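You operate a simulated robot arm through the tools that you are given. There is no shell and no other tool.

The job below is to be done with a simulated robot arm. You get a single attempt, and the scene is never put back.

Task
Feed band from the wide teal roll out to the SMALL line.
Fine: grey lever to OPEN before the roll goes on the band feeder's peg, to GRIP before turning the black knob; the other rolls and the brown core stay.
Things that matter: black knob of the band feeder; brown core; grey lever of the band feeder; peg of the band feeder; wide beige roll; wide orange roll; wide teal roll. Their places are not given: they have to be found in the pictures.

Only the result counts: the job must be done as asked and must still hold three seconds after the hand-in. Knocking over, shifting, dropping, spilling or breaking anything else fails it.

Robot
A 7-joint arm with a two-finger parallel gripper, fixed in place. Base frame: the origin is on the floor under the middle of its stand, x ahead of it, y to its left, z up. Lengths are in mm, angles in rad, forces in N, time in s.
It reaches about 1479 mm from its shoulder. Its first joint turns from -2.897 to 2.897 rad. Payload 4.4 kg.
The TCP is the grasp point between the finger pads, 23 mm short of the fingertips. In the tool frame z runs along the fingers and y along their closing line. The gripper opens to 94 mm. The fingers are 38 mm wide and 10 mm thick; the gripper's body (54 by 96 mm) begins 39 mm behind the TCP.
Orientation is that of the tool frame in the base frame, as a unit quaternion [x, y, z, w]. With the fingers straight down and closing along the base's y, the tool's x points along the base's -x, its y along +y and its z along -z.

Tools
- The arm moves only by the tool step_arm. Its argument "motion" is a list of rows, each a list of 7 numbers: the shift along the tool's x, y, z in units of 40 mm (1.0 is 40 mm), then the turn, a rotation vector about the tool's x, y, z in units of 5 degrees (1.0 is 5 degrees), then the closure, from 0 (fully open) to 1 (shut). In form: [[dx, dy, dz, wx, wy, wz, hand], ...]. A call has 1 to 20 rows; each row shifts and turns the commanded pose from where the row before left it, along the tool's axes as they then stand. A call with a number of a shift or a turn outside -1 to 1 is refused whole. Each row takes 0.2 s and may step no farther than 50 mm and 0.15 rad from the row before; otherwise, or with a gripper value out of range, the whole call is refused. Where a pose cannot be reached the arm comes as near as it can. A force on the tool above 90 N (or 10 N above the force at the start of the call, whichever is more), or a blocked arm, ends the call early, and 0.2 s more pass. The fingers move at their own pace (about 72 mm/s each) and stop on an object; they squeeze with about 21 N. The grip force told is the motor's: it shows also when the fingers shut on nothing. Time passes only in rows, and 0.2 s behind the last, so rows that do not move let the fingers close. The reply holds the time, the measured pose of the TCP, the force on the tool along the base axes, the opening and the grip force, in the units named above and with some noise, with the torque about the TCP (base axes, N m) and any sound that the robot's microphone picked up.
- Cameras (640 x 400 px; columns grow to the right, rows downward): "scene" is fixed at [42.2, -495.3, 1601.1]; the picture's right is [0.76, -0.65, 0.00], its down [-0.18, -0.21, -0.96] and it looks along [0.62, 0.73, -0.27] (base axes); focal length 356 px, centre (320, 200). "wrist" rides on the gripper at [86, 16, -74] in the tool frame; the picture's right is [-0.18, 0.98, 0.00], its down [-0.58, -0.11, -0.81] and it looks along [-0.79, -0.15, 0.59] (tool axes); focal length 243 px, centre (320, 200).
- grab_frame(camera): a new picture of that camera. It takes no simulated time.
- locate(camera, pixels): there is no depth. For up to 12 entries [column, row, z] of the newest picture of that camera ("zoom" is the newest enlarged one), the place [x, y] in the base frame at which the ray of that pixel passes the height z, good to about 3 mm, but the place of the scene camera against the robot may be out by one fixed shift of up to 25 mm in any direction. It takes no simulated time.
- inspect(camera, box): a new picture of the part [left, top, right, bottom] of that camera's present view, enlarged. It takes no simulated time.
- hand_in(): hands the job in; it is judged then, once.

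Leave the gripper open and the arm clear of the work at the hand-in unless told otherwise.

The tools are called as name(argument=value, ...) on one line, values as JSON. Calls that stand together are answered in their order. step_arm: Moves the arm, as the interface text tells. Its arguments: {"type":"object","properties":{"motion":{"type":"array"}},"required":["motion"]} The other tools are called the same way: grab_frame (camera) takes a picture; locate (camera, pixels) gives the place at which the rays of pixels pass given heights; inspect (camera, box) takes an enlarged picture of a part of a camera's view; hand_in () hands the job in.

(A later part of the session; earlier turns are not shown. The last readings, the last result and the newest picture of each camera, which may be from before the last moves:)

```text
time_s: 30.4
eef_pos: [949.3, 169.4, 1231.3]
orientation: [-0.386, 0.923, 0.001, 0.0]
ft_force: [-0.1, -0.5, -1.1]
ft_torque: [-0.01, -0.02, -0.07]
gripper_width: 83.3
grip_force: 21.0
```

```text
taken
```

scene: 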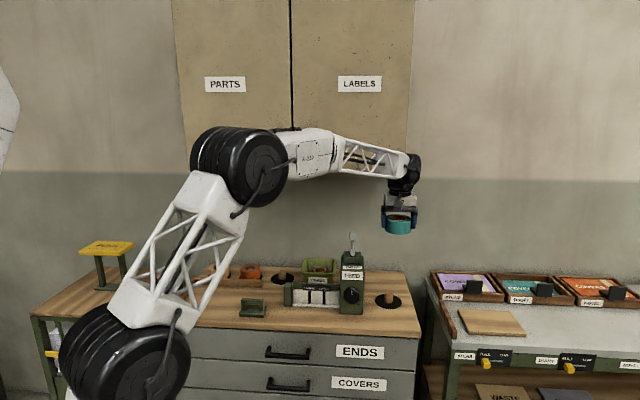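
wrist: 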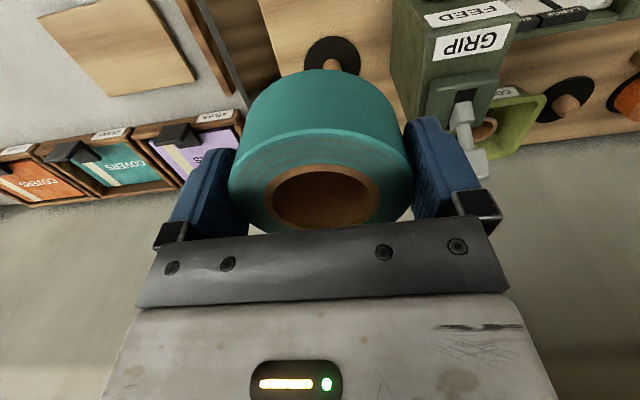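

The peg is visible just beyond the roll at (333,55). I move 127 mm toward the wall to stand over it and look.

step_arm(motion=[[-0.5, -0.05, 0, 0, 0, 0, 1], [-0.9, 0, 0, 0, 0, 0, 1], [-0.9, 0, 0, 0, 0, 0, 1], [-0.6, 0, 0, 0, 0, 0, 1], [-0.27, 0, 0, 0, 0, 0, 1], [0, 0, 0.5, 0, 0, 0, 1], [0, 0, 0.9, 0, 0, 0, 1], [0, 0, 0.9, 0, 0, 0, 1], [0, 0, 0.9, 0, 0, 0, 1], [0, 0, 0.5, 0, 0, 0, 1], [0, 0, 0, 0, 0, 0, 1]])

grab_frame(camera="wrist")

grab_frame(camera="scene")

```text
time_s: 33.0
eef_pos: [1034.9, 232.2, 1201.1]
orientation: [-0.375, 0.925, -0.007, 0.06]
ft_force: [0.3, 0.2, -1.0]
ft_torque: [0.01, 0.01, -0.02]
gripper_width: 83.1
grip_force: 21.0
stopped in row 11: the arm was blocked; the commanded pose is now the measured one
```

```text
taken
```

wrist: 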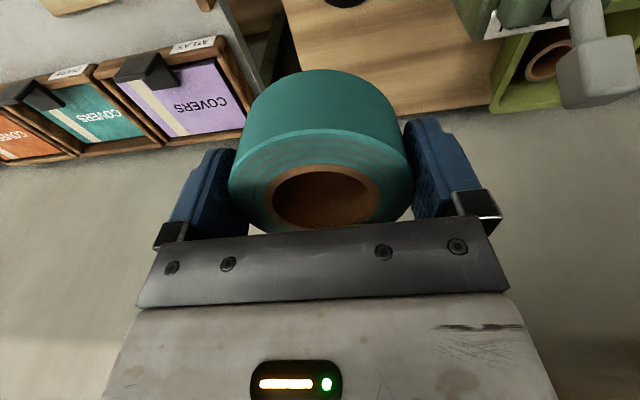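

```text
taken
```

scene: 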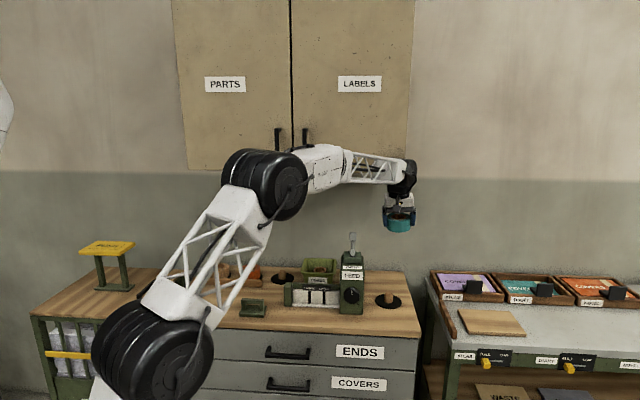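

The arm was blocked with the hand tilted: the upper wrist has most likely met the cabinet at this height. The roll is still held (83.1 mm). I back away from the wall, restore the vertical orientation, and will approach at a lower height instead.

step_arm(motion=[[0.4, 0, 0, 0, 0, 0, 1], [0.6, 0, 0, 0, 0, 0, 1], [0.6, 0, 0, 0, 0, 0, 1], [0.4, 0, 0, -0.227, 0.401, -0.1, 1], [0.4, 0, 0, -0.227, 0.401, -0.1, 1], [0.3, 0, 0, -0.227, 0.401, -0.1, 1], [0, 0, 0, 0, 0, 0, 1], [0, 0, 0, 0, 0, 0, 1]])

grab_frame(camera="wrist")

grab_frame(camera="scene")

```text
time_s: 34.8
eef_pos: [964.8, 163.2, 1180.9]
orientation: [-0.388, 0.922, 0.0, -0.002]
ft_force: [0.3, -0.9, -0.5]
ft_torque: [-0.01, 0.02, -0.02]
gripper_width: 83.0
grip_force: 20.8
```

```text
taken
```

wrist: 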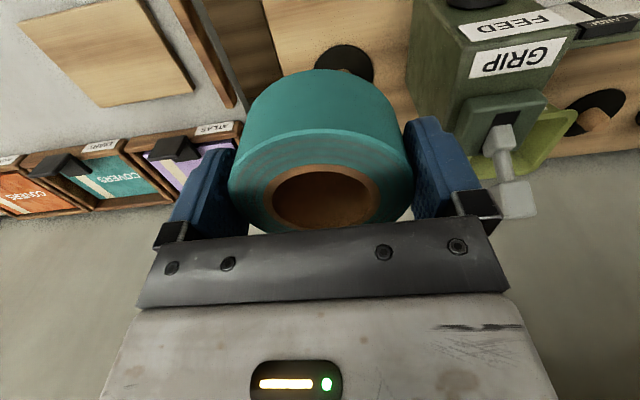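

```text
taken
```

scene: 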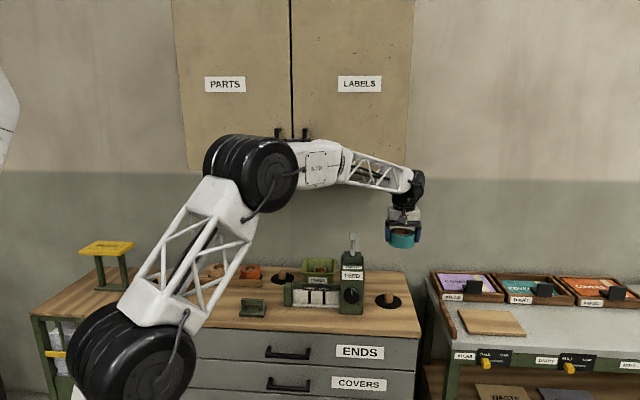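

Recovered: upright, roll held. I now descend at this stand-off to about z=1000 and correct u by −13 mm, then look.

step_arm(motion=[[0, 0.17, 0.4, 0, 0, 0, 1], [0, 0.17, 0.7, 0, 0, 0, 1], [0, 0, 0.8, 0, 0, 0, 1], [0, 0, 0.8, 0, 0, 0, 1], [0, 0, 0.8, 0, 0, 0, 1], [0, 0, 0.6, 0, 0, 0, 1], [0, 0, 0.4, 0, 0, 0, 1], [0, 0, 0, 0, 0, 0, 1]])

grab_frame(camera="wrist")

grab_frame(camera="scene")

```text
time_s: 36.5
eef_pos: [955.4, 173.3, 1002.4]
orientation: [-0.389, 0.921, 0.0, -0.002]
ft_force: [-0.6, -0.3, -0.5]
ft_torque: [0.03, 0.02, 0.0]
gripper_width: 83.1
grip_force: 20.8
```

```text
taken
```

wrist: 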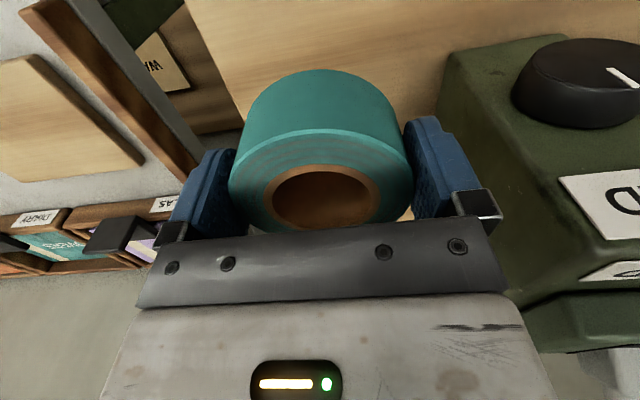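

```text
taken
```

scene: 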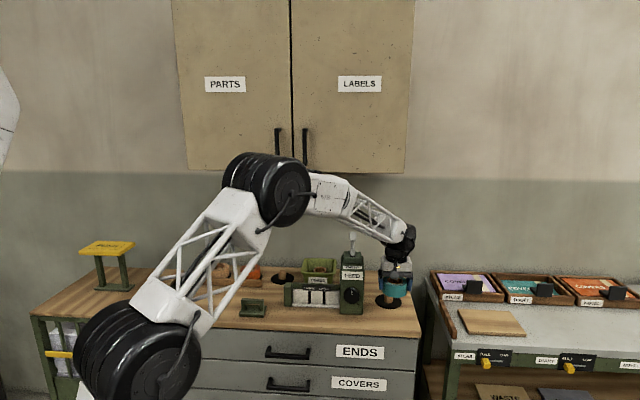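

Clear so far. I move 120 mm toward the wall at z≈1000 (roll bottom well above the peg top at z≈894).

step_arm(motion=[[-0.4, 0, 0, 0, 0, 0, 1], [-0.7, 0, 0, 0, 0, 0, 1], [-0.7, 0, 0, 0, 0, 0, 1], [-0.6, 0, 0, 0, 0, 0, 1], [-0.4, 0, 0, 0, 0, 0, 1], [-0.2, 0, 0, 0, 0, 0, 1], [0, 0, 0, 0, 0, 0, 1]])

grab_frame(camera="wrist")

grab_frame(camera="scene")

inspect(camera="scene", box=[330, 210, 450, 320])

```text
time_s: 38.1
eef_pos: [1039.5, 258.1, 1001.7]
orientation: [-0.389, 0.921, 0.001, -0.002]
ft_force: [-0.6, -0.1, -1.2]
ft_torque: [0.0, 0.01, 0.0]
gripper_width: 83.3
grip_force: 20.0
```

```text
taken
```

wrist: 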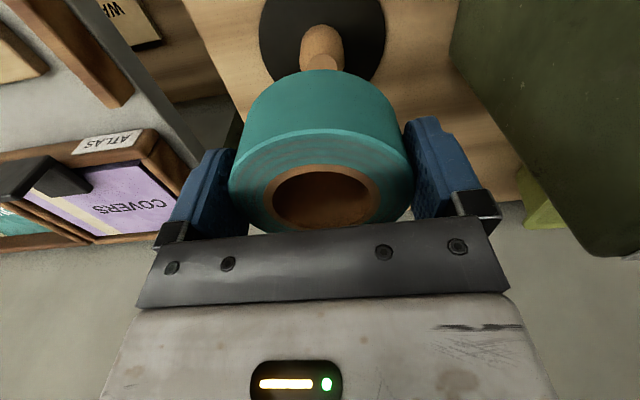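

```text
taken
```

scene: 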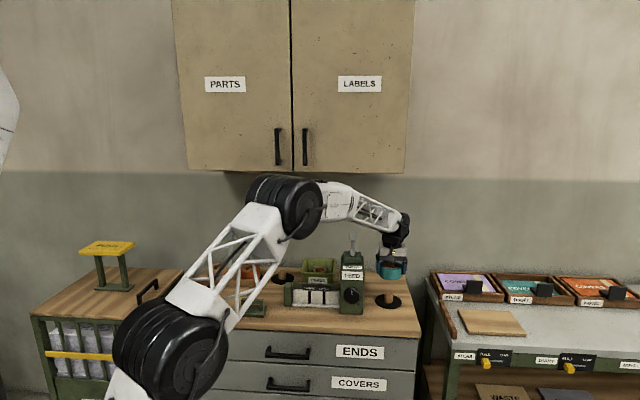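

```text
3.64 times, centred on (390, 265) of scene
```

zoom: 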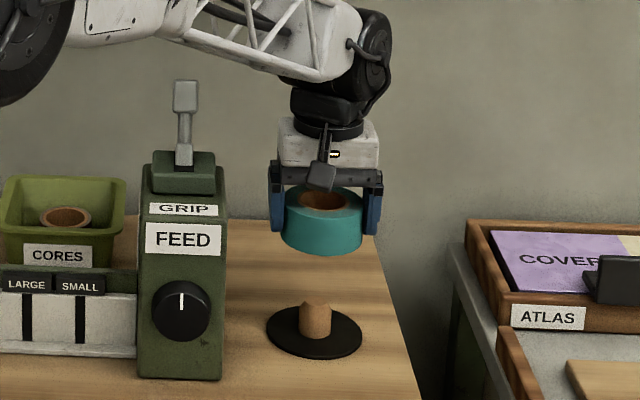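

The hand with the roll stands over the peg. I'll enlarge the wrist view to check the peg's alignment (peg near (322,50)).

inspect(camera="wrist", box=[250, 0, 400, 100])

locate(camera="wrist", pixels=[[322, 64, 894], [322, 40, 864], [322, 198, 1011]])

```text
4.00 times, centred on (325, 50) of wrist
```

zoom: 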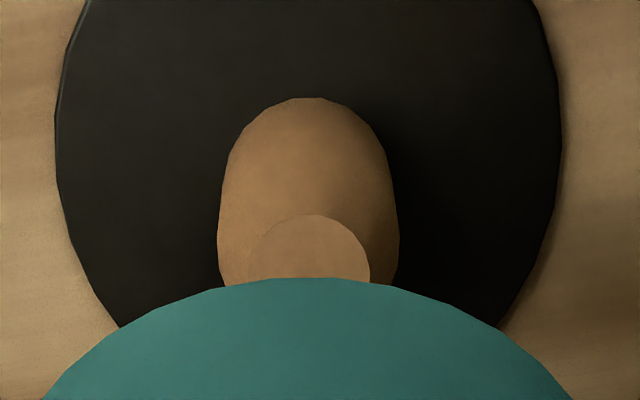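

```text
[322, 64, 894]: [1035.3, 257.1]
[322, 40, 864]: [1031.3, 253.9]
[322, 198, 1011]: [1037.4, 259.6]
```

Peg and roll centre agree within ~2 mm (hole ≈44 mm, peg ≈35 mm with a chamfer). I trim 2 mm toward the robot and lower to just above the peg.

step_arm(motion=[[0.05, -0.01, 0.3, 0, 0, 0, 1], [0, 0, 0.5, 0, 0, 0, 1], [0, 0, 0.5, 0, 0, 0, 1], [0, 0, 0.25, 0, 0, 0, 1], [0, 0, 0, 0, 0, 0, 1]])

inspect(camera="wrist", box=[220, 0, 430, 240])

inspect(camera="scene", box=[330, 210, 450, 320])

```text
time_s: 39.4
eef_pos: [1038.0, 256.9, 940.8]
orientation: [-0.389, 0.921, 0.0, -0.002]
ft_force: [0.0, -0.4, -1.1]
ft_torque: [-0.01, 0.0, 0.0]
gripper_width: 83.0
grip_force: 21.1
```

```text
1.67 times, centred on (325, 120) of wrist
```

zoom: 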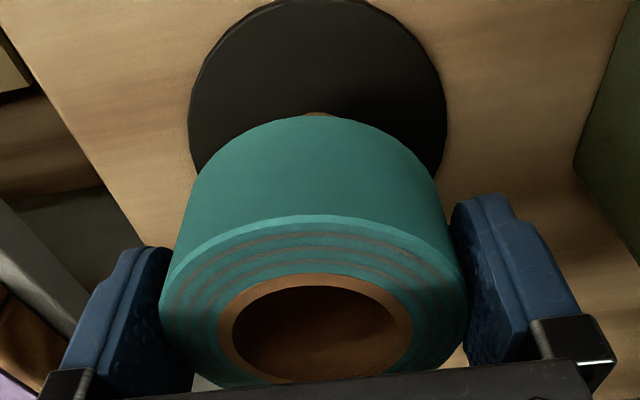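

```text
3.64 times, centred on (390, 265) of scene
```

zoom: 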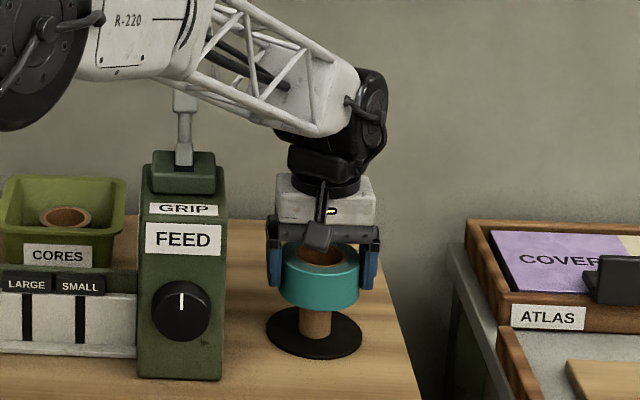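

Alignment looks good; the forearm clears the feeder. I continue lowering the roll over the peg in 8 mm steps.

step_arm(motion=[[0, 0, 0.2, 0, 0, 0, 1], [0, 0, 0.2, 0, 0, 0, 1], [0, 0, 0.2, 0, 0, 0, 1], [0, 0, 0.2, 0, 0, 0, 1], [0, 0, 0.1, 0, 0, 0, 1], [0, 0, 0, 0, 0, 0, 1]])

inspect(camera="scene", box=[330, 210, 450, 320])

inspect(camera="wrist", box=[220, 0, 430, 240])

```text
time_s: 40.8
eef_pos: [1037.2, 257.2, 902.9]
orientation: [-0.388, 0.922, 0.0, -0.002]
ft_force: [0.1, -0.1, -1.5]
ft_torque: [0.0, -0.01, -0.02]
gripper_width: 83.4
grip_force: 21.2
```

```text
3.64 times, centred on (390, 265) of scene
```

zoom: 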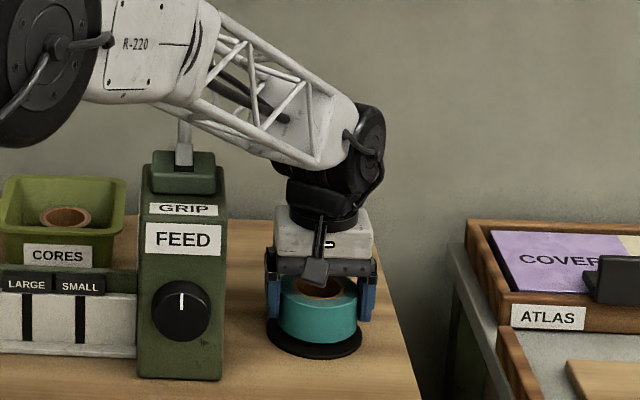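

```text
1.67 times, centred on (325, 120) of wrist
```

zoom: 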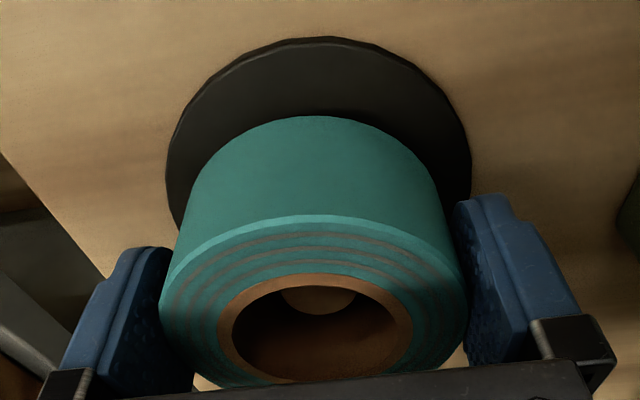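

The peg is inside the core. I lower the last ~5 mm and then release.

step_arm(motion=[[0, 0, 0.06, 0, 0, 0, 1], [0, 0, 0.05, 0, 0, 0, 1], [0, 0, 0, 0, 0, 0, 1]])

inspect(camera="wrist", box=[220, 0, 430, 240])

```text
time_s: 41.5
eef_pos: [1037.8, 256.8, 899.2]
orientation: [-0.388, 0.921, 0.0, -0.002]
ft_force: [0.2, 0.0, -1.3]
ft_torque: [-0.04, 0.0, 0.02]
gripper_width: 83.1
grip_force: 20.7
```

```text
1.67 times, centred on (325, 120) of wrist
```

zoom: 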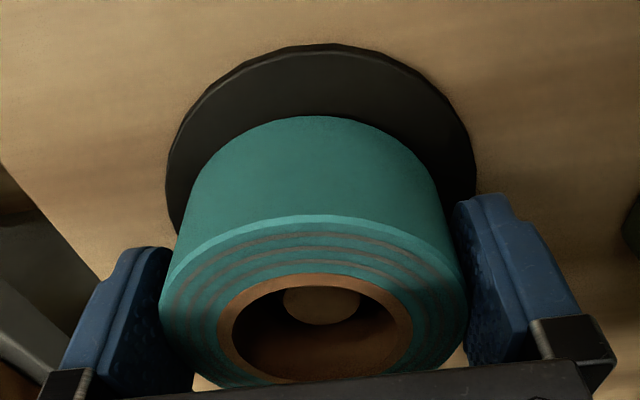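

No contact force yet. I lower two more 1 mm steps and check the force.

step_arm(motion=[[0, 0, 0.03, 0, 0, 0, 1], [0, 0, 0.03, 0, 0, 0, 1], [0, 0, 0, 0, 0, 0, 1]])

```text
time_s: 42.4
eef_pos: [1038.8, 257.1, 897.3]
orientation: [-0.388, 0.921, 0.0, -0.002]
ft_force: [-0.2, -2.4, 6.1]
ft_torque: [0.1, -0.27, -0.12]
gripper_width: 83.0
grip_force: 20.6
```

Contact: +6 N upward, so the roll is resting on the disc. I open the gripper and stay still.

step_arm(motion=[[0, 0, 0, 0, 0, 0, 0.5], [0, 0, 0, 0, 0, 0, 0], [0, 0, 0, 0, 0, 0, 0]])

grab_frame(camera="wrist")

inspect(camera="scene", box=[270, 225, 430, 325])

```text
time_s: 43.1
eef_pos: [1037.8, 257.7, 895.8]
orientation: [-0.388, 0.922, 0.0, -0.002]
ft_force: [-0.3, 0.0, 0.3]
ft_torque: [-0.04, -0.02, 0.01]
gripper_width: 94.2
grip_force: 0.0
```

```text
taken
```

wrist: 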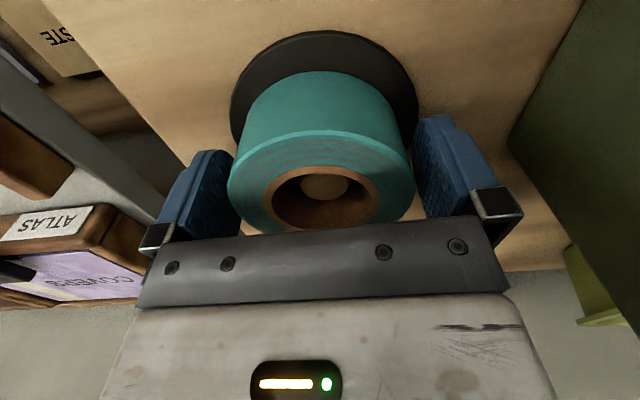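

```text
4.00 times, centred on (350, 275) of scene
```

zoom: 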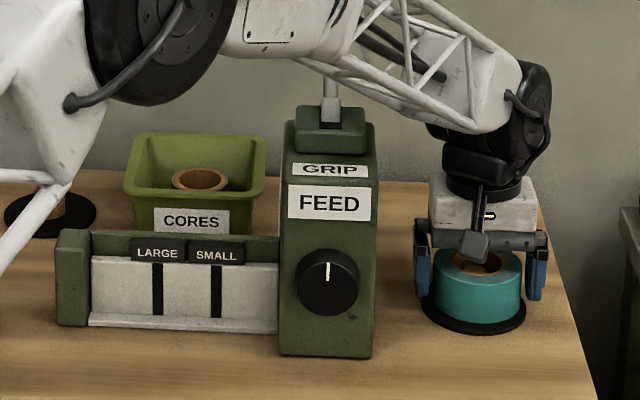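

Released and the roll stays on its peg. I rise straight up about 106 mm, then back off from the wall to v≈787.

step_arm(motion=[[0, 0, -0.3, 0, 0, 0, 0], [0, 0, -0.5, 0, 0, 0, 0], [0, 0, -0.6, 0, 0, 0, 0], [0, 0, -0.6, 0, 0, 0, 0], [0, 0, -0.6, 0, 0, 0, 0], [0.5, 0, 0, 0, 0, 0, 0], [0.7, 0, 0, 0, 0, 0, 0], [0.7, 0, 0, 0, 0, 0, 0], [0.7, 0, 0, 0, 0, 0, 0], [0.5, 0, 0, 0, 0, 0, 0], [0, 0, 0, 0, 0, 0, 0]])

grab_frame(camera="scene")

inspect(camera="scene", box=[270, 225, 430, 325])

```text
time_s: 45.5
eef_pos: [950.8, 170.4, 999.3]
orientation: [-0.389, 0.921, 0.0, -0.002]
ft_force: [0.5, -0.5, -0.2]
ft_torque: [0.03, -0.01, 0.02]
gripper_width: 93.7
grip_force: 0.0
```

```text
taken
```

scene: 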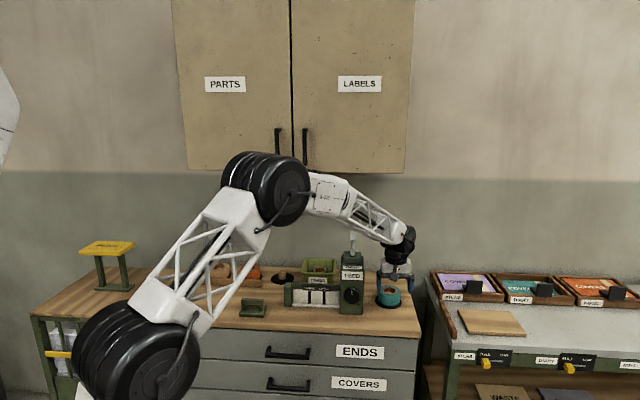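

```text
4.00 times, centred on (350, 275) of scene
```

zoom: 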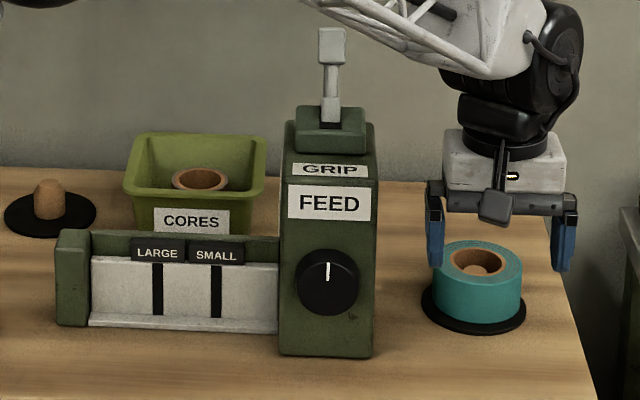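

The roll sits on the feeder peg. Next I rise to z≈1128, go left to the lever's column (u≈418.5), and tilt the hand 15° so the wrist stays away from the cabinet.

step_arm(motion=[[0, 0, -0.6, 0, 0, 0, 0], [0, 0, -0.9, 0, 0, 0, 0], [0, 0, -0.9, 0, 0, 0, 0], [0, 0, -0.8, 0, 0, 0, 0], [0, 0.5, 0, 0, 0, 0, 0], [0, 0.8, 0, 0, 0, 0, 0], [0, 0.8, 0, 0, 0, 0, 0], [0, 0.8, 0, 0, 0, 0, 0], [0, 0.66, 0, 0, 0, 0, 0], [0, 0, 0, 0, -1, 0, 0], [0, 0, 0, 0, -1, 0, 0], [0, 0, 0, 0, -1, 0, 0], [0, 0, 0, 0, 0, 0, 0]])

grab_frame(camera="wrist")

grab_frame(camera="scene")

```text
time_s: 48.4
eef_pos: [849.4, 268.2, 1130.6]
orientation: [-0.385, 0.914, 0.051, 0.118]
ft_force: [0.2, 0.5, 0.7]
ft_torque: [0.04, 0.0, 0.0]
gripper_width: 93.8
grip_force: 0.0
```

```text
taken
```

wrist: 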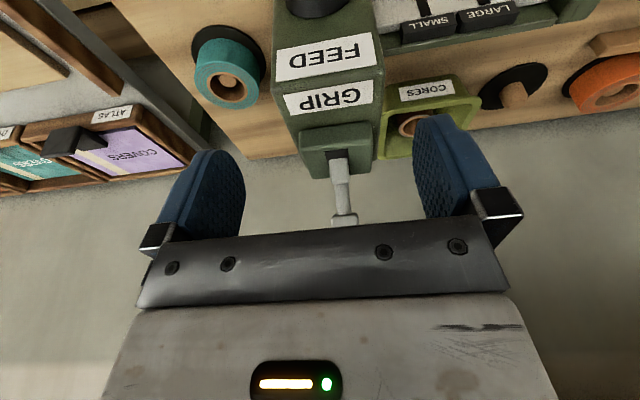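

```text
taken
```

scene: 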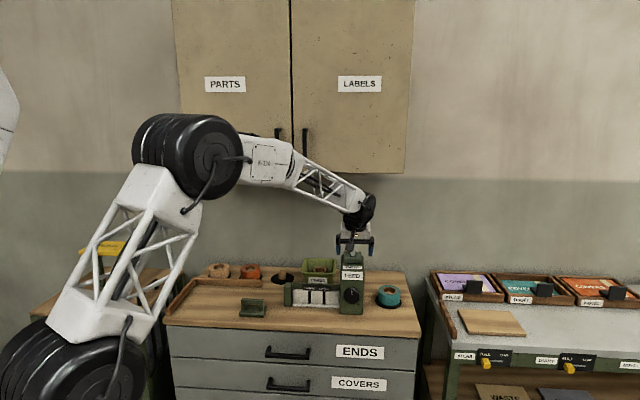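

The lever is in line between the fingers (column ≈342 as expected). I move 113 mm toward the wall at constant height with open fingers, so they straddle the lever's tip.

step_arm(motion=[[-0.45, 0.02, 0.12, 0, 0, 0, 0], [-0.6, 0.02, 0.161, 0, 0, 0, 0], [-0.6, 0, 0.161, 0, 0, 0, 0], [-0.6, 0, 0.161, 0, 0, 0, 0], [-0.48, 0, 0.128, 0, 0, 0, 0], [0, 0, 0, 0, 0, 0, 0]])

grab_frame(camera="wrist")

inspect(camera="scene", box=[310, 200, 400, 260])

```text
time_s: 49.8
eef_pos: [926.2, 350.6, 1129.1]
orientation: [-0.384, 0.914, 0.05, 0.118]
ft_force: [0.1, 0.4, -0.5]
ft_torque: [-0.01, -0.02, 0.01]
gripper_width: 93.8
grip_force: 0.1
```

```text
taken
```

wrist: 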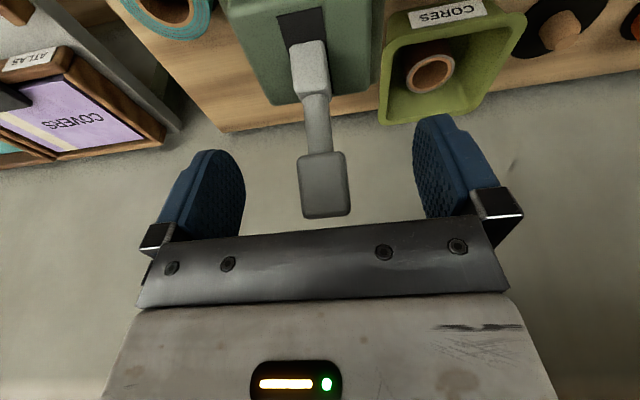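

```text
6.67 times, centred on (355, 230) of scene
```

zoom: 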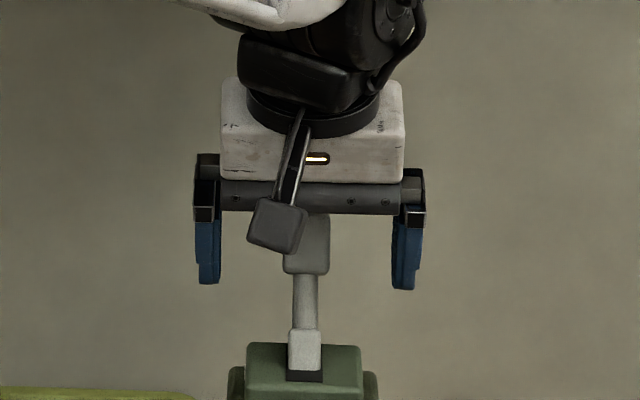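

The lever's tip sits centrally between the fingers at (325,185). I close on it.

step_arm(motion=[[0, 0, 0, 0, 0, 0, 0.5], [0, 0, 0, 0, 0, 0, 1], [0, 0, 0, 0, 0, 0, 1], [0, 0, 0, 0, 0, 0, 1]])

grab_frame(camera="wrist")

```text
time_s: 50.8
eef_pos: [926.2, 351.1, 1128.5]
orientation: [-0.385, 0.914, 0.051, 0.119]
ft_force: [1.8, 0.9, 0.3]
ft_torque: [0.26, 0.09, -0.77]
gripper_width: 26.2
grip_force: 44.5
```

```text
taken
```

wrist: 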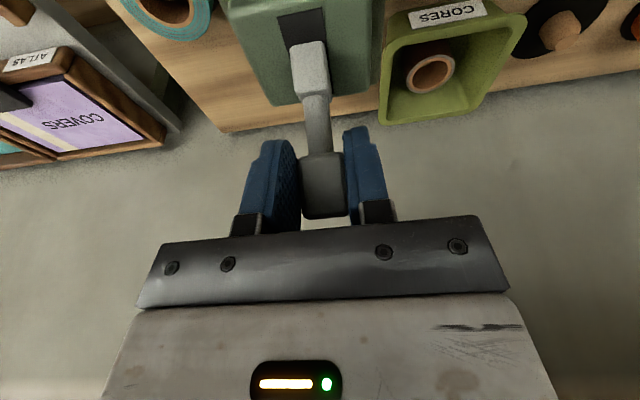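

Gripped at 26 mm. I pull away from the wall in 8 mm steps.

step_arm(motion=[[0.193, 0, -0.052, 0, 0, 0, 1], [0.193, 0, -0.06, 0, 0, 0, 1], [0.193, 0, -0.06, 0, 0, 0, 1], [0, 0, 0, 0, 0, 0, 1]])

inspect(camera="scene", box=[310, 200, 400, 260])

```text
time_s: 51.8
eef_pos: [908.5, 333.5, 1130.9]
orientation: [-0.386, 0.914, 0.051, 0.118]
ft_force: [8.7, 15.7, 13.8]
ft_torque: [0.81, -1.31, -0.29]
gripper_width: 25.8
grip_force: 45.1
```

```text
6.67 times, centred on (355, 230) of scene
```

zoom: 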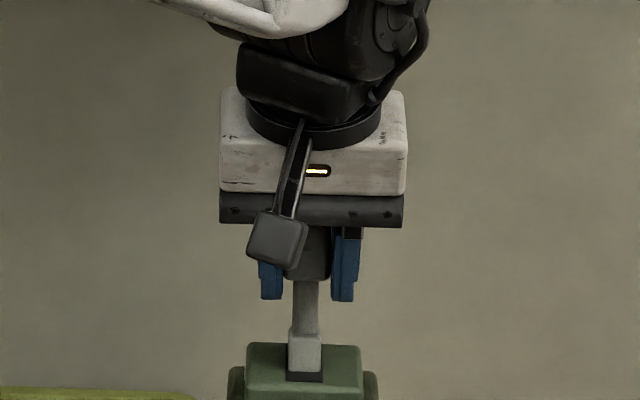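

The lever follows with moderate force (≈17 N back, 14 N up). I continue the pull.

step_arm(motion=[[0.185, 0, -0.07, 0, 0, 0, 1], [0.193, 0, -0.052, 0, 0, 0, 1], [0.193, 0, -0.045, 0, 0, 0, 1], [0, 0, 0, 0, 0, 0, 1]])

grab_frame(camera="wrist")

inspect(camera="scene", box=[310, 200, 400, 260])

```text
time_s: 52.8
eef_pos: [893.2, 316.5, 1129.1]
orientation: [-0.385, 0.914, 0.051, 0.117]
ft_force: [-12.4, 39.1, -6.7]
ft_torque: [0.14, -1.46, 0.39]
gripper_width: 25.9
grip_force: 44.8
```

```text
taken
```

wrist: 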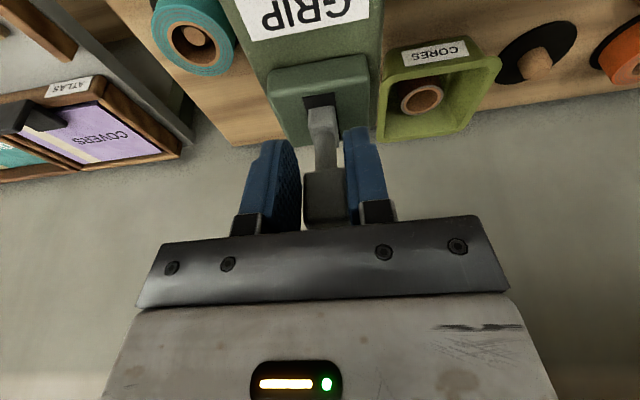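

```text
6.67 times, centred on (355, 230) of scene
```

zoom: 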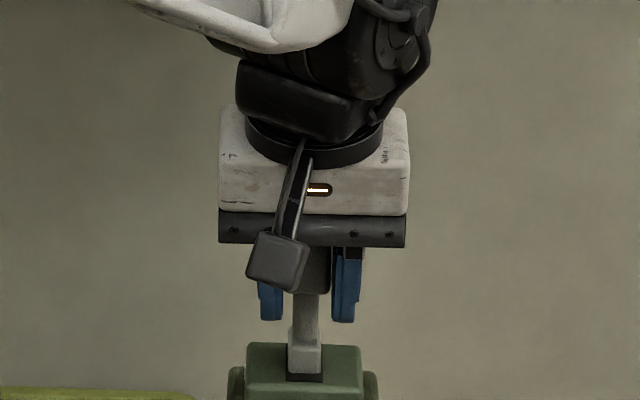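

The lever is nearly over (TCP v≈851). Side force of −36 N in u; I relieve it by a small left shift while pulling another ~8 mm to the stop.

step_arm(motion=[[0.1, 0.03, -0.02, 0, 0, 0, 1], [0.1, 0.02, -0.02, 0, 0, 0, 1], [0, 0, 0, 0, 0, 0, 1]])

grab_frame(camera="wrist")

```text
time_s: 53.5
eef_pos: [887.5, 311.5, 1127.4]
orientation: [-0.386, 0.914, 0.05, 0.117]
ft_force: [-4.9, 32.1, -23.0]
ft_torque: [-0.3, -0.88, 0.27]
gripper_width: 26.1
grip_force: 44.8
```

```text
taken
```

wrist: 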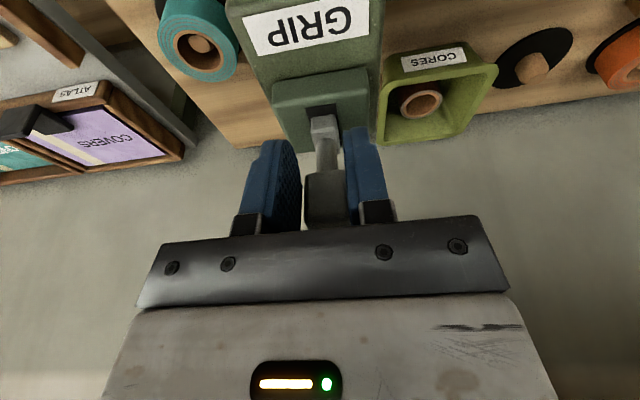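

Travelled 55 mm. I pull a little further along the tool's x (also slightly down) to feel for the end stop.

step_arm(motion=[[0.1, 0.02, 0.02, 0, 0, 0, 1], [0.1, 0.02, 0.02, 0, 0, 0, 1], [0, 0, 0, 0, 0, 0, 1]])

inspect(camera="wrist", box=[230, 60, 410, 240])

```text
time_s: 54.4
eef_pos: [882.1, 306.1, 1126.5]
orientation: [-0.385, 0.914, 0.05, 0.119]
ft_force: [20.5, 7.0, -10.3]
ft_torque: [0.19, -1.02, -0.32]
gripper_width: 25.9
grip_force: 44.9
```

```text
2.22 times, centred on (320, 150) of wrist
```

zoom: 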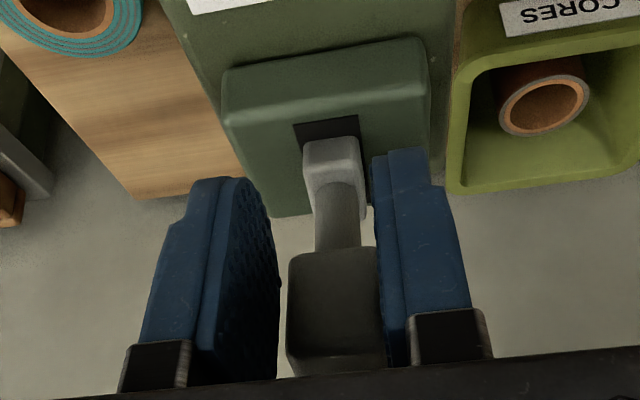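

The force stays ~19 N and the tip begins to slip in the pads, so it is likely at its stop. I open the fingers and back away to check the lever's place.

step_arm(motion=[[0, 0, 0, 0, 0, 0, 0.5], [0, 0, 0, 0, 0, 0, 0], [0, 0, 0, 0, 0, 0, 0], [0.6, 0, -0.161, 0, 0, 0, 0], [0.7, 0, -0.188, 0, 0, 0, 0], [0.7, 0, -0.188, 0, 0, 0, 0], [0, 0, 0, 0, 0, 0, 0]])

grab_frame(camera="wrist")

inspect(camera="scene", box=[270, 225, 430, 325])

inspect(camera="scene", box=[310, 200, 400, 260])

```text
time_s: 56.0
eef_pos: [824.3, 245.7, 1127.4]
orientation: [-0.385, 0.914, 0.05, 0.119]
ft_force: [-0.7, -0.4, -0.4]
ft_torque: [0.04, -0.01, -0.02]
gripper_width: 94.2
grip_force: 0.0
```

```text
taken
```

wrist: 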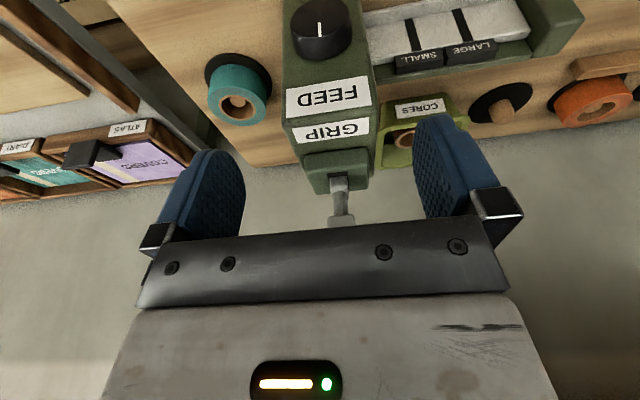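

```text
4.00 times, centred on (350, 275) of scene
```

zoom: 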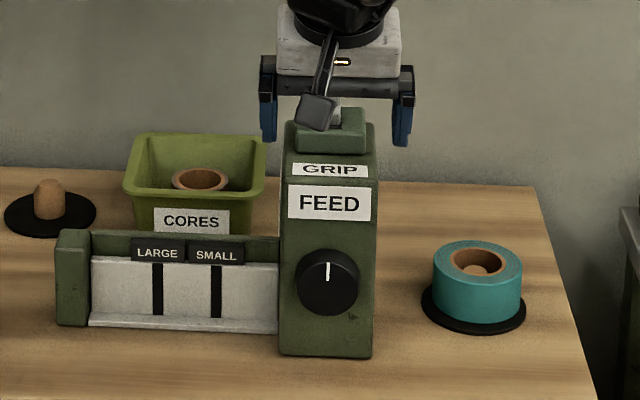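

```text
6.67 times, centred on (355, 230) of scene
```

zoom: 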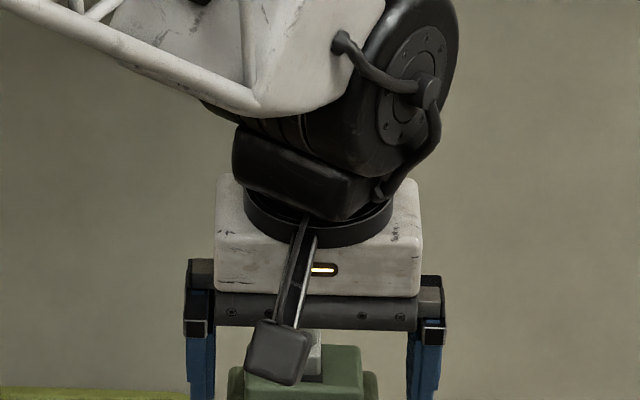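

The plate hides the lever's tip here. I straighten the hand and rise to about z=1290 to view the lever again, comparably with my earlier pictures.

step_arm(motion=[[-0.2, 0, -0.75, 0, 0, 0, 0], [-0.2, 0, -0.75, 0, 0, 0, 0], [-0.2, 0, -0.75, 0, 0, 0, 0], [-0.2, 0, -0.75, 0, 0, 0, 0], [-0.2, 0, -0.75, 0, 0, 0, 0], [0, 0, 0, 0, 1, 0, 0], [0, 0, 0, 0, 1, 0, 0], [0, 0, 0, 0, 1, 0, 0], [0, 0, 0, 0, 0, 0, 0]])

grab_frame(camera="wrist")

inspect(camera="wrist", box=[220, 20, 420, 160])

inspect(camera="scene", box=[270, 225, 430, 325])

```text
time_s: 58.0
eef_pos: [822.7, 249.6, 1283.1]
orientation: [-0.389, 0.921, 0.0, -0.003]
ft_force: [-0.3, -0.2, 0.7]
ft_torque: [0.04, 0.02, 0.0]
gripper_width: 93.8
grip_force: 0.0
```

```text
taken
```

wrist: 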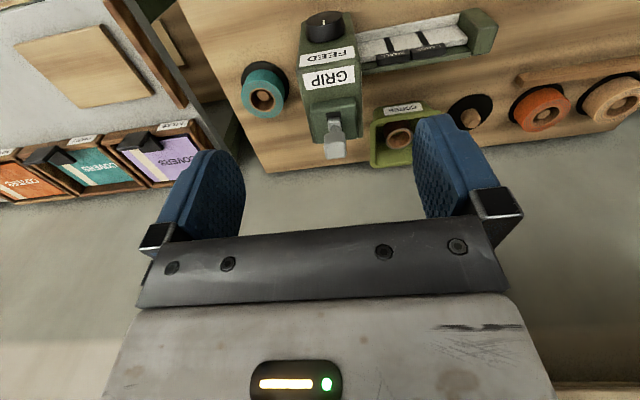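

```text
2.86 times, centred on (320, 90) of wrist
```

zoom: 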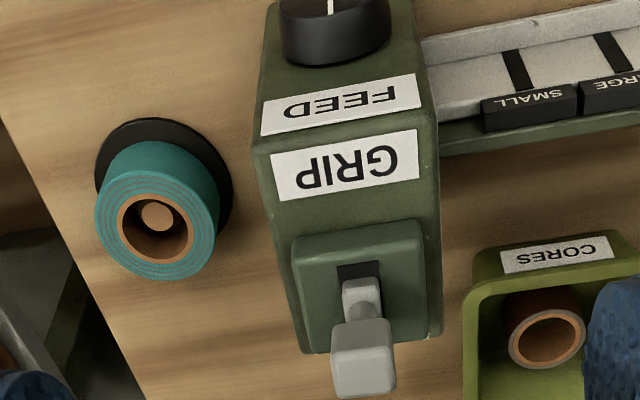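

```text
4.00 times, centred on (350, 275) of scene
```

zoom: 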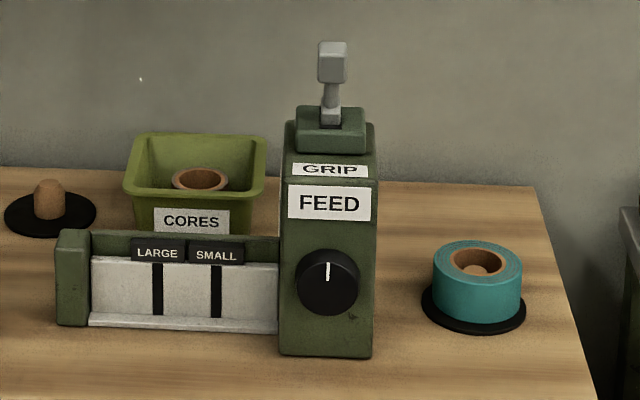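

The lever's tip is only at about v≈866 — not fully back at GRIP (855 originally; scene row 42 vs 52 at the start). I'll push it home from behind with closed fingers: go right of the lever, down, tilt 15°, then toward the wall beside the lever.

step_arm(motion=[[0, -0.7, 0, 0, 0, 0, 1], [0, -0.7, 0, 0, 0, 0, 1], [0, 0, 0.8, 0, 0, 0, 1], [0, 0, 0.8, 0, 0, 0, 1], [0, 0, 0.8, 0, 0, 0, 1], [0, 0, 0.8, 0, 0, 0, 1], [0, 0, 0.8, 0, 0, 0, 1], [0, 0, 0, 0, -1, 0, 1], [0, 0, 0, 0, -1, 0, 1], [0, 0, 0, 0, -1, 0, 1], [0, 0, 0, 0, 0, 0, 1]])

grab_frame(camera="wrist")

```text
time_s: 60.4
eef_pos: [863.0, 207.9, 1122.5]
orientation: [-0.386, 0.914, 0.05, 0.118]
ft_force: [-0.4, -1.4, -0.8]
ft_torque: [0.02, -0.03, -0.02]
gripper_width: 0.0
grip_force: 20.6
```

```text
taken
```

wrist: 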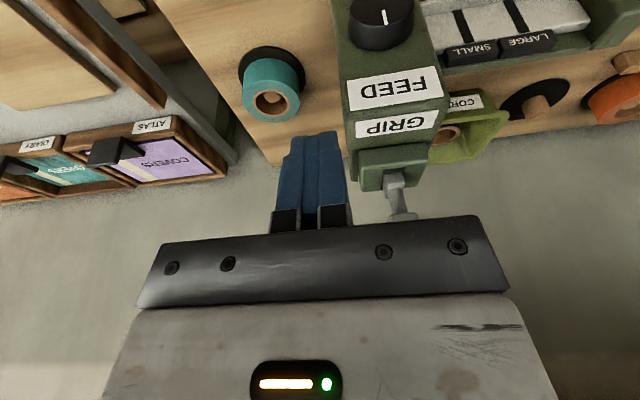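

Now beside the lever (u≈472). I move toward the wall 163 mm at constant height.

step_arm(motion=[[-0.5, 0, 0.134, 0, 0, 0, 1], [-0.7, 0, 0.188, 0, 0, 0, 1], [-0.7, 0, 0.188, 0, 0, 0, 1], [-0.7, 0, 0.188, 0, 0, 0, 1], [-0.7, 0, 0.188, 0, 0, 0, 1], [-0.64, 0, 0.171, 0, 0, 0, 1], [0, 0, 0, 0, 0, 0, 1]])

grab_frame(camera="wrist")

inspect(camera="scene", box=[310, 180, 430, 260])

```text
time_s: 62.0
eef_pos: [974.7, 325.5, 1121.1]
orientation: [-0.385, 0.914, 0.051, 0.118]
ft_force: [-0.3, 0.2, 0.0]
ft_torque: [0.0, -0.01, 0.03]
gripper_width: 0.0
grip_force: 20.6
```

```text
taken
```

wrist: 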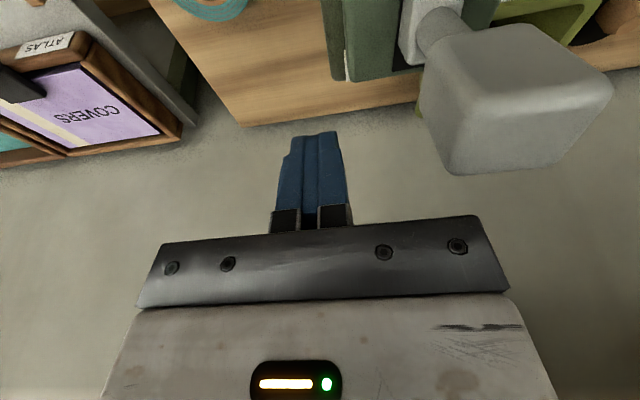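

```text
5.00 times, centred on (370, 220) of scene
```

zoom: 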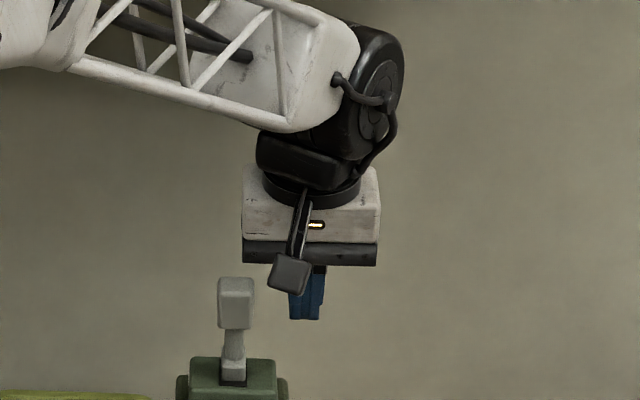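

No obstruction. I raise 6 mm and go 4 mm further, then slide left 51 mm to be behind the lever's tip.

step_arm(motion=[[-0.136, 0, -0.119, 0, 0, 0, 1], [0, 0.3, 0, 0, 0, 0, 1], [0, 0.3, 0, 0, 0, 0, 1], [0, 0.3, 0, 0, 0, 0, 1], [0, 0.36, 0, 0, 0, 0, 1], [0, 0, 0, 0, 0, 0, 1]])

grab_frame(camera="wrist")

inspect(camera="scene", box=[310, 180, 430, 260])

```text
time_s: 63.4
eef_pos: [944.7, 362.8, 1129.5]
orientation: [-0.385, 0.914, 0.051, 0.118]
ft_force: [-0.3, 0.4, 0.4]
ft_torque: [-0.01, 0.01, 0.02]
gripper_width: 0.1
grip_force: 20.5
```

```text
taken
```

wrist: 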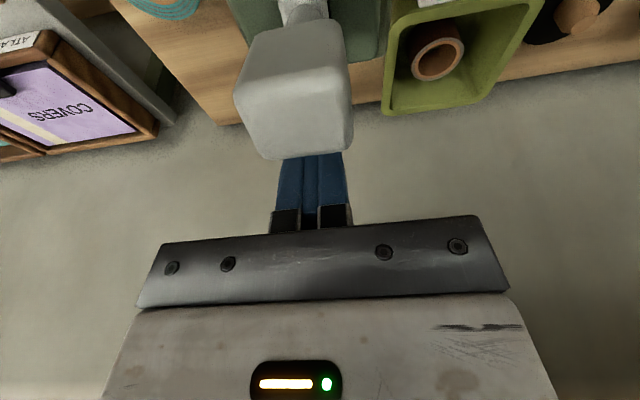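

```text
5.00 times, centred on (370, 220) of scene
```

zoom: 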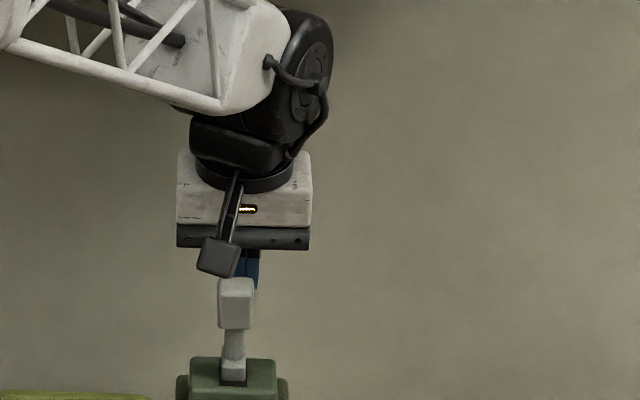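

Fingers are behind the lever's tip now. I pull away from the wall in 6 mm steps.

step_arm(motion=[[0.145, 0.06, -0.039, 0, 0, 0, 1], [0.145, 0.04, -0.039, 0, 0, 0, 1], [0.145, 0, -0.039, 0, 0, 0, 1], [0.145, 0, -0.039, 0, 0, 0, 1], [0, 0, 0, 0, 0, 0, 1]])

inspect(camera="scene", box=[310, 180, 430, 260])

```text
time_s: 64.5
eef_pos: [925.0, 348.7, 1128.9]
orientation: [-0.385, 0.914, 0.051, 0.119]
ft_force: [-0.4, 0.8, 1.3]
ft_torque: [-0.02, 0.0, 0.01]
gripper_width: 0.2
grip_force: 21.0
```

```text
5.00 times, centred on (370, 220) of scene
```

zoom: 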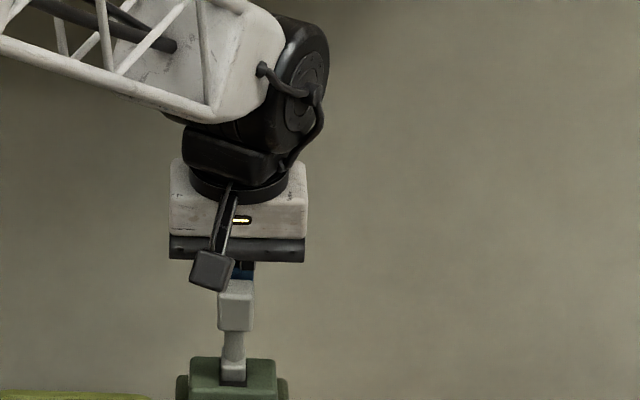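

Contact is starting (tip moved slightly). I go on with further 6 mm steps.

step_arm(motion=[[0.145, 0, -0.039, 0, 0, 0, 1], [0.145, 0, -0.039, 0, 0, 0, 1], [0.1, 0, -0.027, 0, 0, 0, 1], [0, 0, 0, 0, 0, 0, 1]])

inspect(camera="scene", box=[310, 180, 430, 260])

```text
time_s: 65.3
eef_pos: [916.7, 342.3, 1129.1]
orientation: [-0.385, 0.913, 0.052, 0.122]
ft_force: [35.0, 26.2, -6.0]
ft_torque: [0.44, -0.79, -0.02]
gripper_width: 0.2
grip_force: 21.2
stopped in row 3: the force on the tool passed its limit at 106 N (the readings are from after the stop); the commanded pose is now the measured one
```

```text
5.00 times, centred on (370, 220) of scene
```

zoom: 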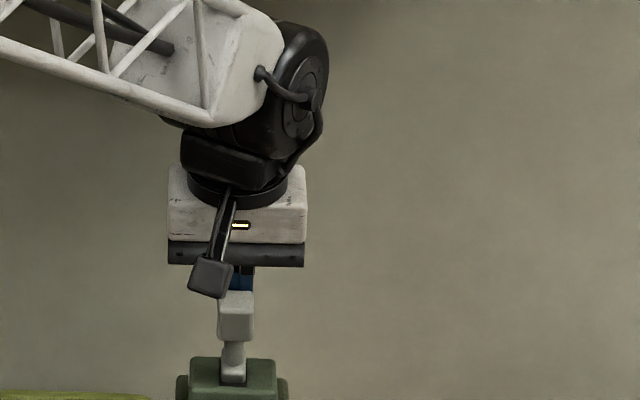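

106 N at the end stop, and the tip's top row (238.2 in full picture) matches the start position: GRIP. I back the fingers off toward the wall 12 mm, slide right clear of the lever, then withdraw to v≈752.

step_arm(motion=[[-0.145, 0, 0.039, 0, 0, 0, 1], [-0.145, 0, 0.039, 0, 0, 0, 1], [0, -0.4, 0, 0, 0, 0, 1], [0, -0.5, 0, 0, 0, 0, 1], [0, -0.5, 0, 0, 0, 0, 1], [0.5, 0, -0.134, 0, 0, 0, 1], [0.7, 0, -0.188, 0, 0, 0, 1], [0.7, 0, -0.188, 0, 0, 0, 1], [0.7, 0, -0.188, 0, 0, 0, 1], [0.7, 0, -0.188, 0, 0, 0, 1], [0, 0, 0, 0, 0, 0, 1]])

grab_frame(camera="wrist")

inspect(camera="scene", box=[270, 225, 430, 325])

```text
time_s: 67.7
eef_pos: [868.2, 211.8, 1129.5]
orientation: [-0.385, 0.913, 0.051, 0.122]
ft_force: [0.1, -0.7, 0.1]
ft_torque: [0.04, -0.03, -0.02]
gripper_width: 0.1
grip_force: 21.0
```

```text
taken
```

wrist: 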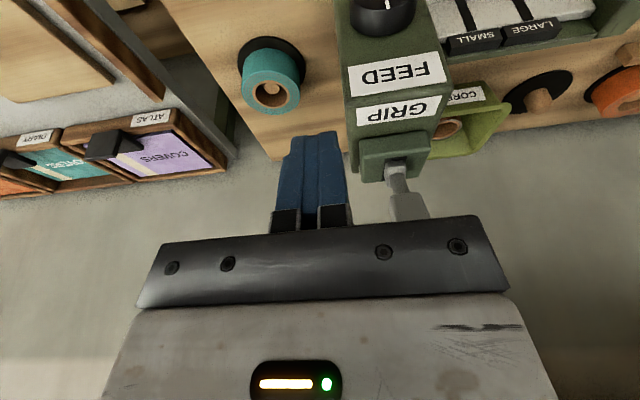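

```text
4.00 times, centred on (350, 275) of scene
```

zoom: 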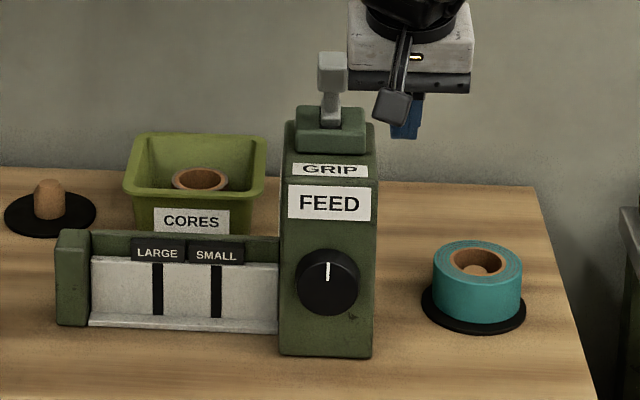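

The lever is back at its original GRIP position (tip rows 52–92, same as at the start). Next the knob: I open the hand, straighten it, and back off to about (u 417, v 640) for a clean view of the knob between the open fingers.

step_arm(motion=[[0.6, 0.2, -0.16, 0, 0, 0, 0], [0.8, 0.2, -0.2, 0, 0, 0, 0], [0.8, 0.3, -0.2, 0, 0, 0, 0], [0.7, 0.3, -0.18, 0, 0, 0, 0], [0, 0.4, 0, 0, 1, 0, 0], [0, 0, 0, 0, 1, 0, 0], [0, 0, 0, 0, 1.0, 0, 0], [0, 0, 0, 0, 0, 0, 0]])

grab_frame(camera="wrist")

grab_frame(camera="scene")

```text
time_s: 69.5
eef_pos: [744.5, 166.1, 1128.3]
orientation: [-0.388, 0.922, 0.001, 0.001]
ft_force: [-0.3, 0.0, 0.5]
ft_torque: [0.02, 0.01, 0.0]
gripper_width: 93.7
grip_force: 0.0
```

```text
taken
```

wrist: 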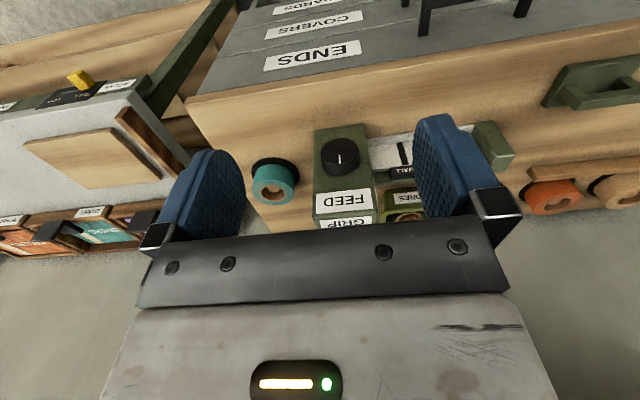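

```text
taken
```

scene: 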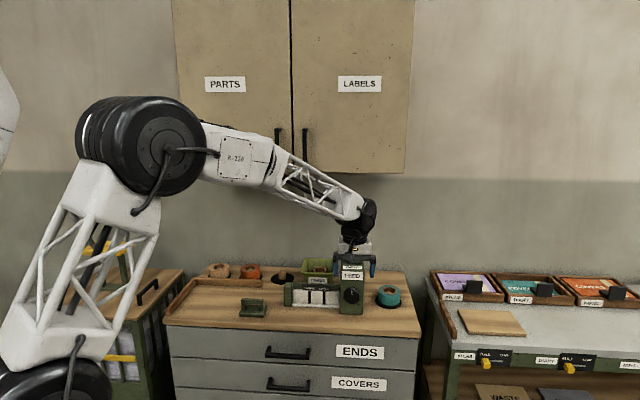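

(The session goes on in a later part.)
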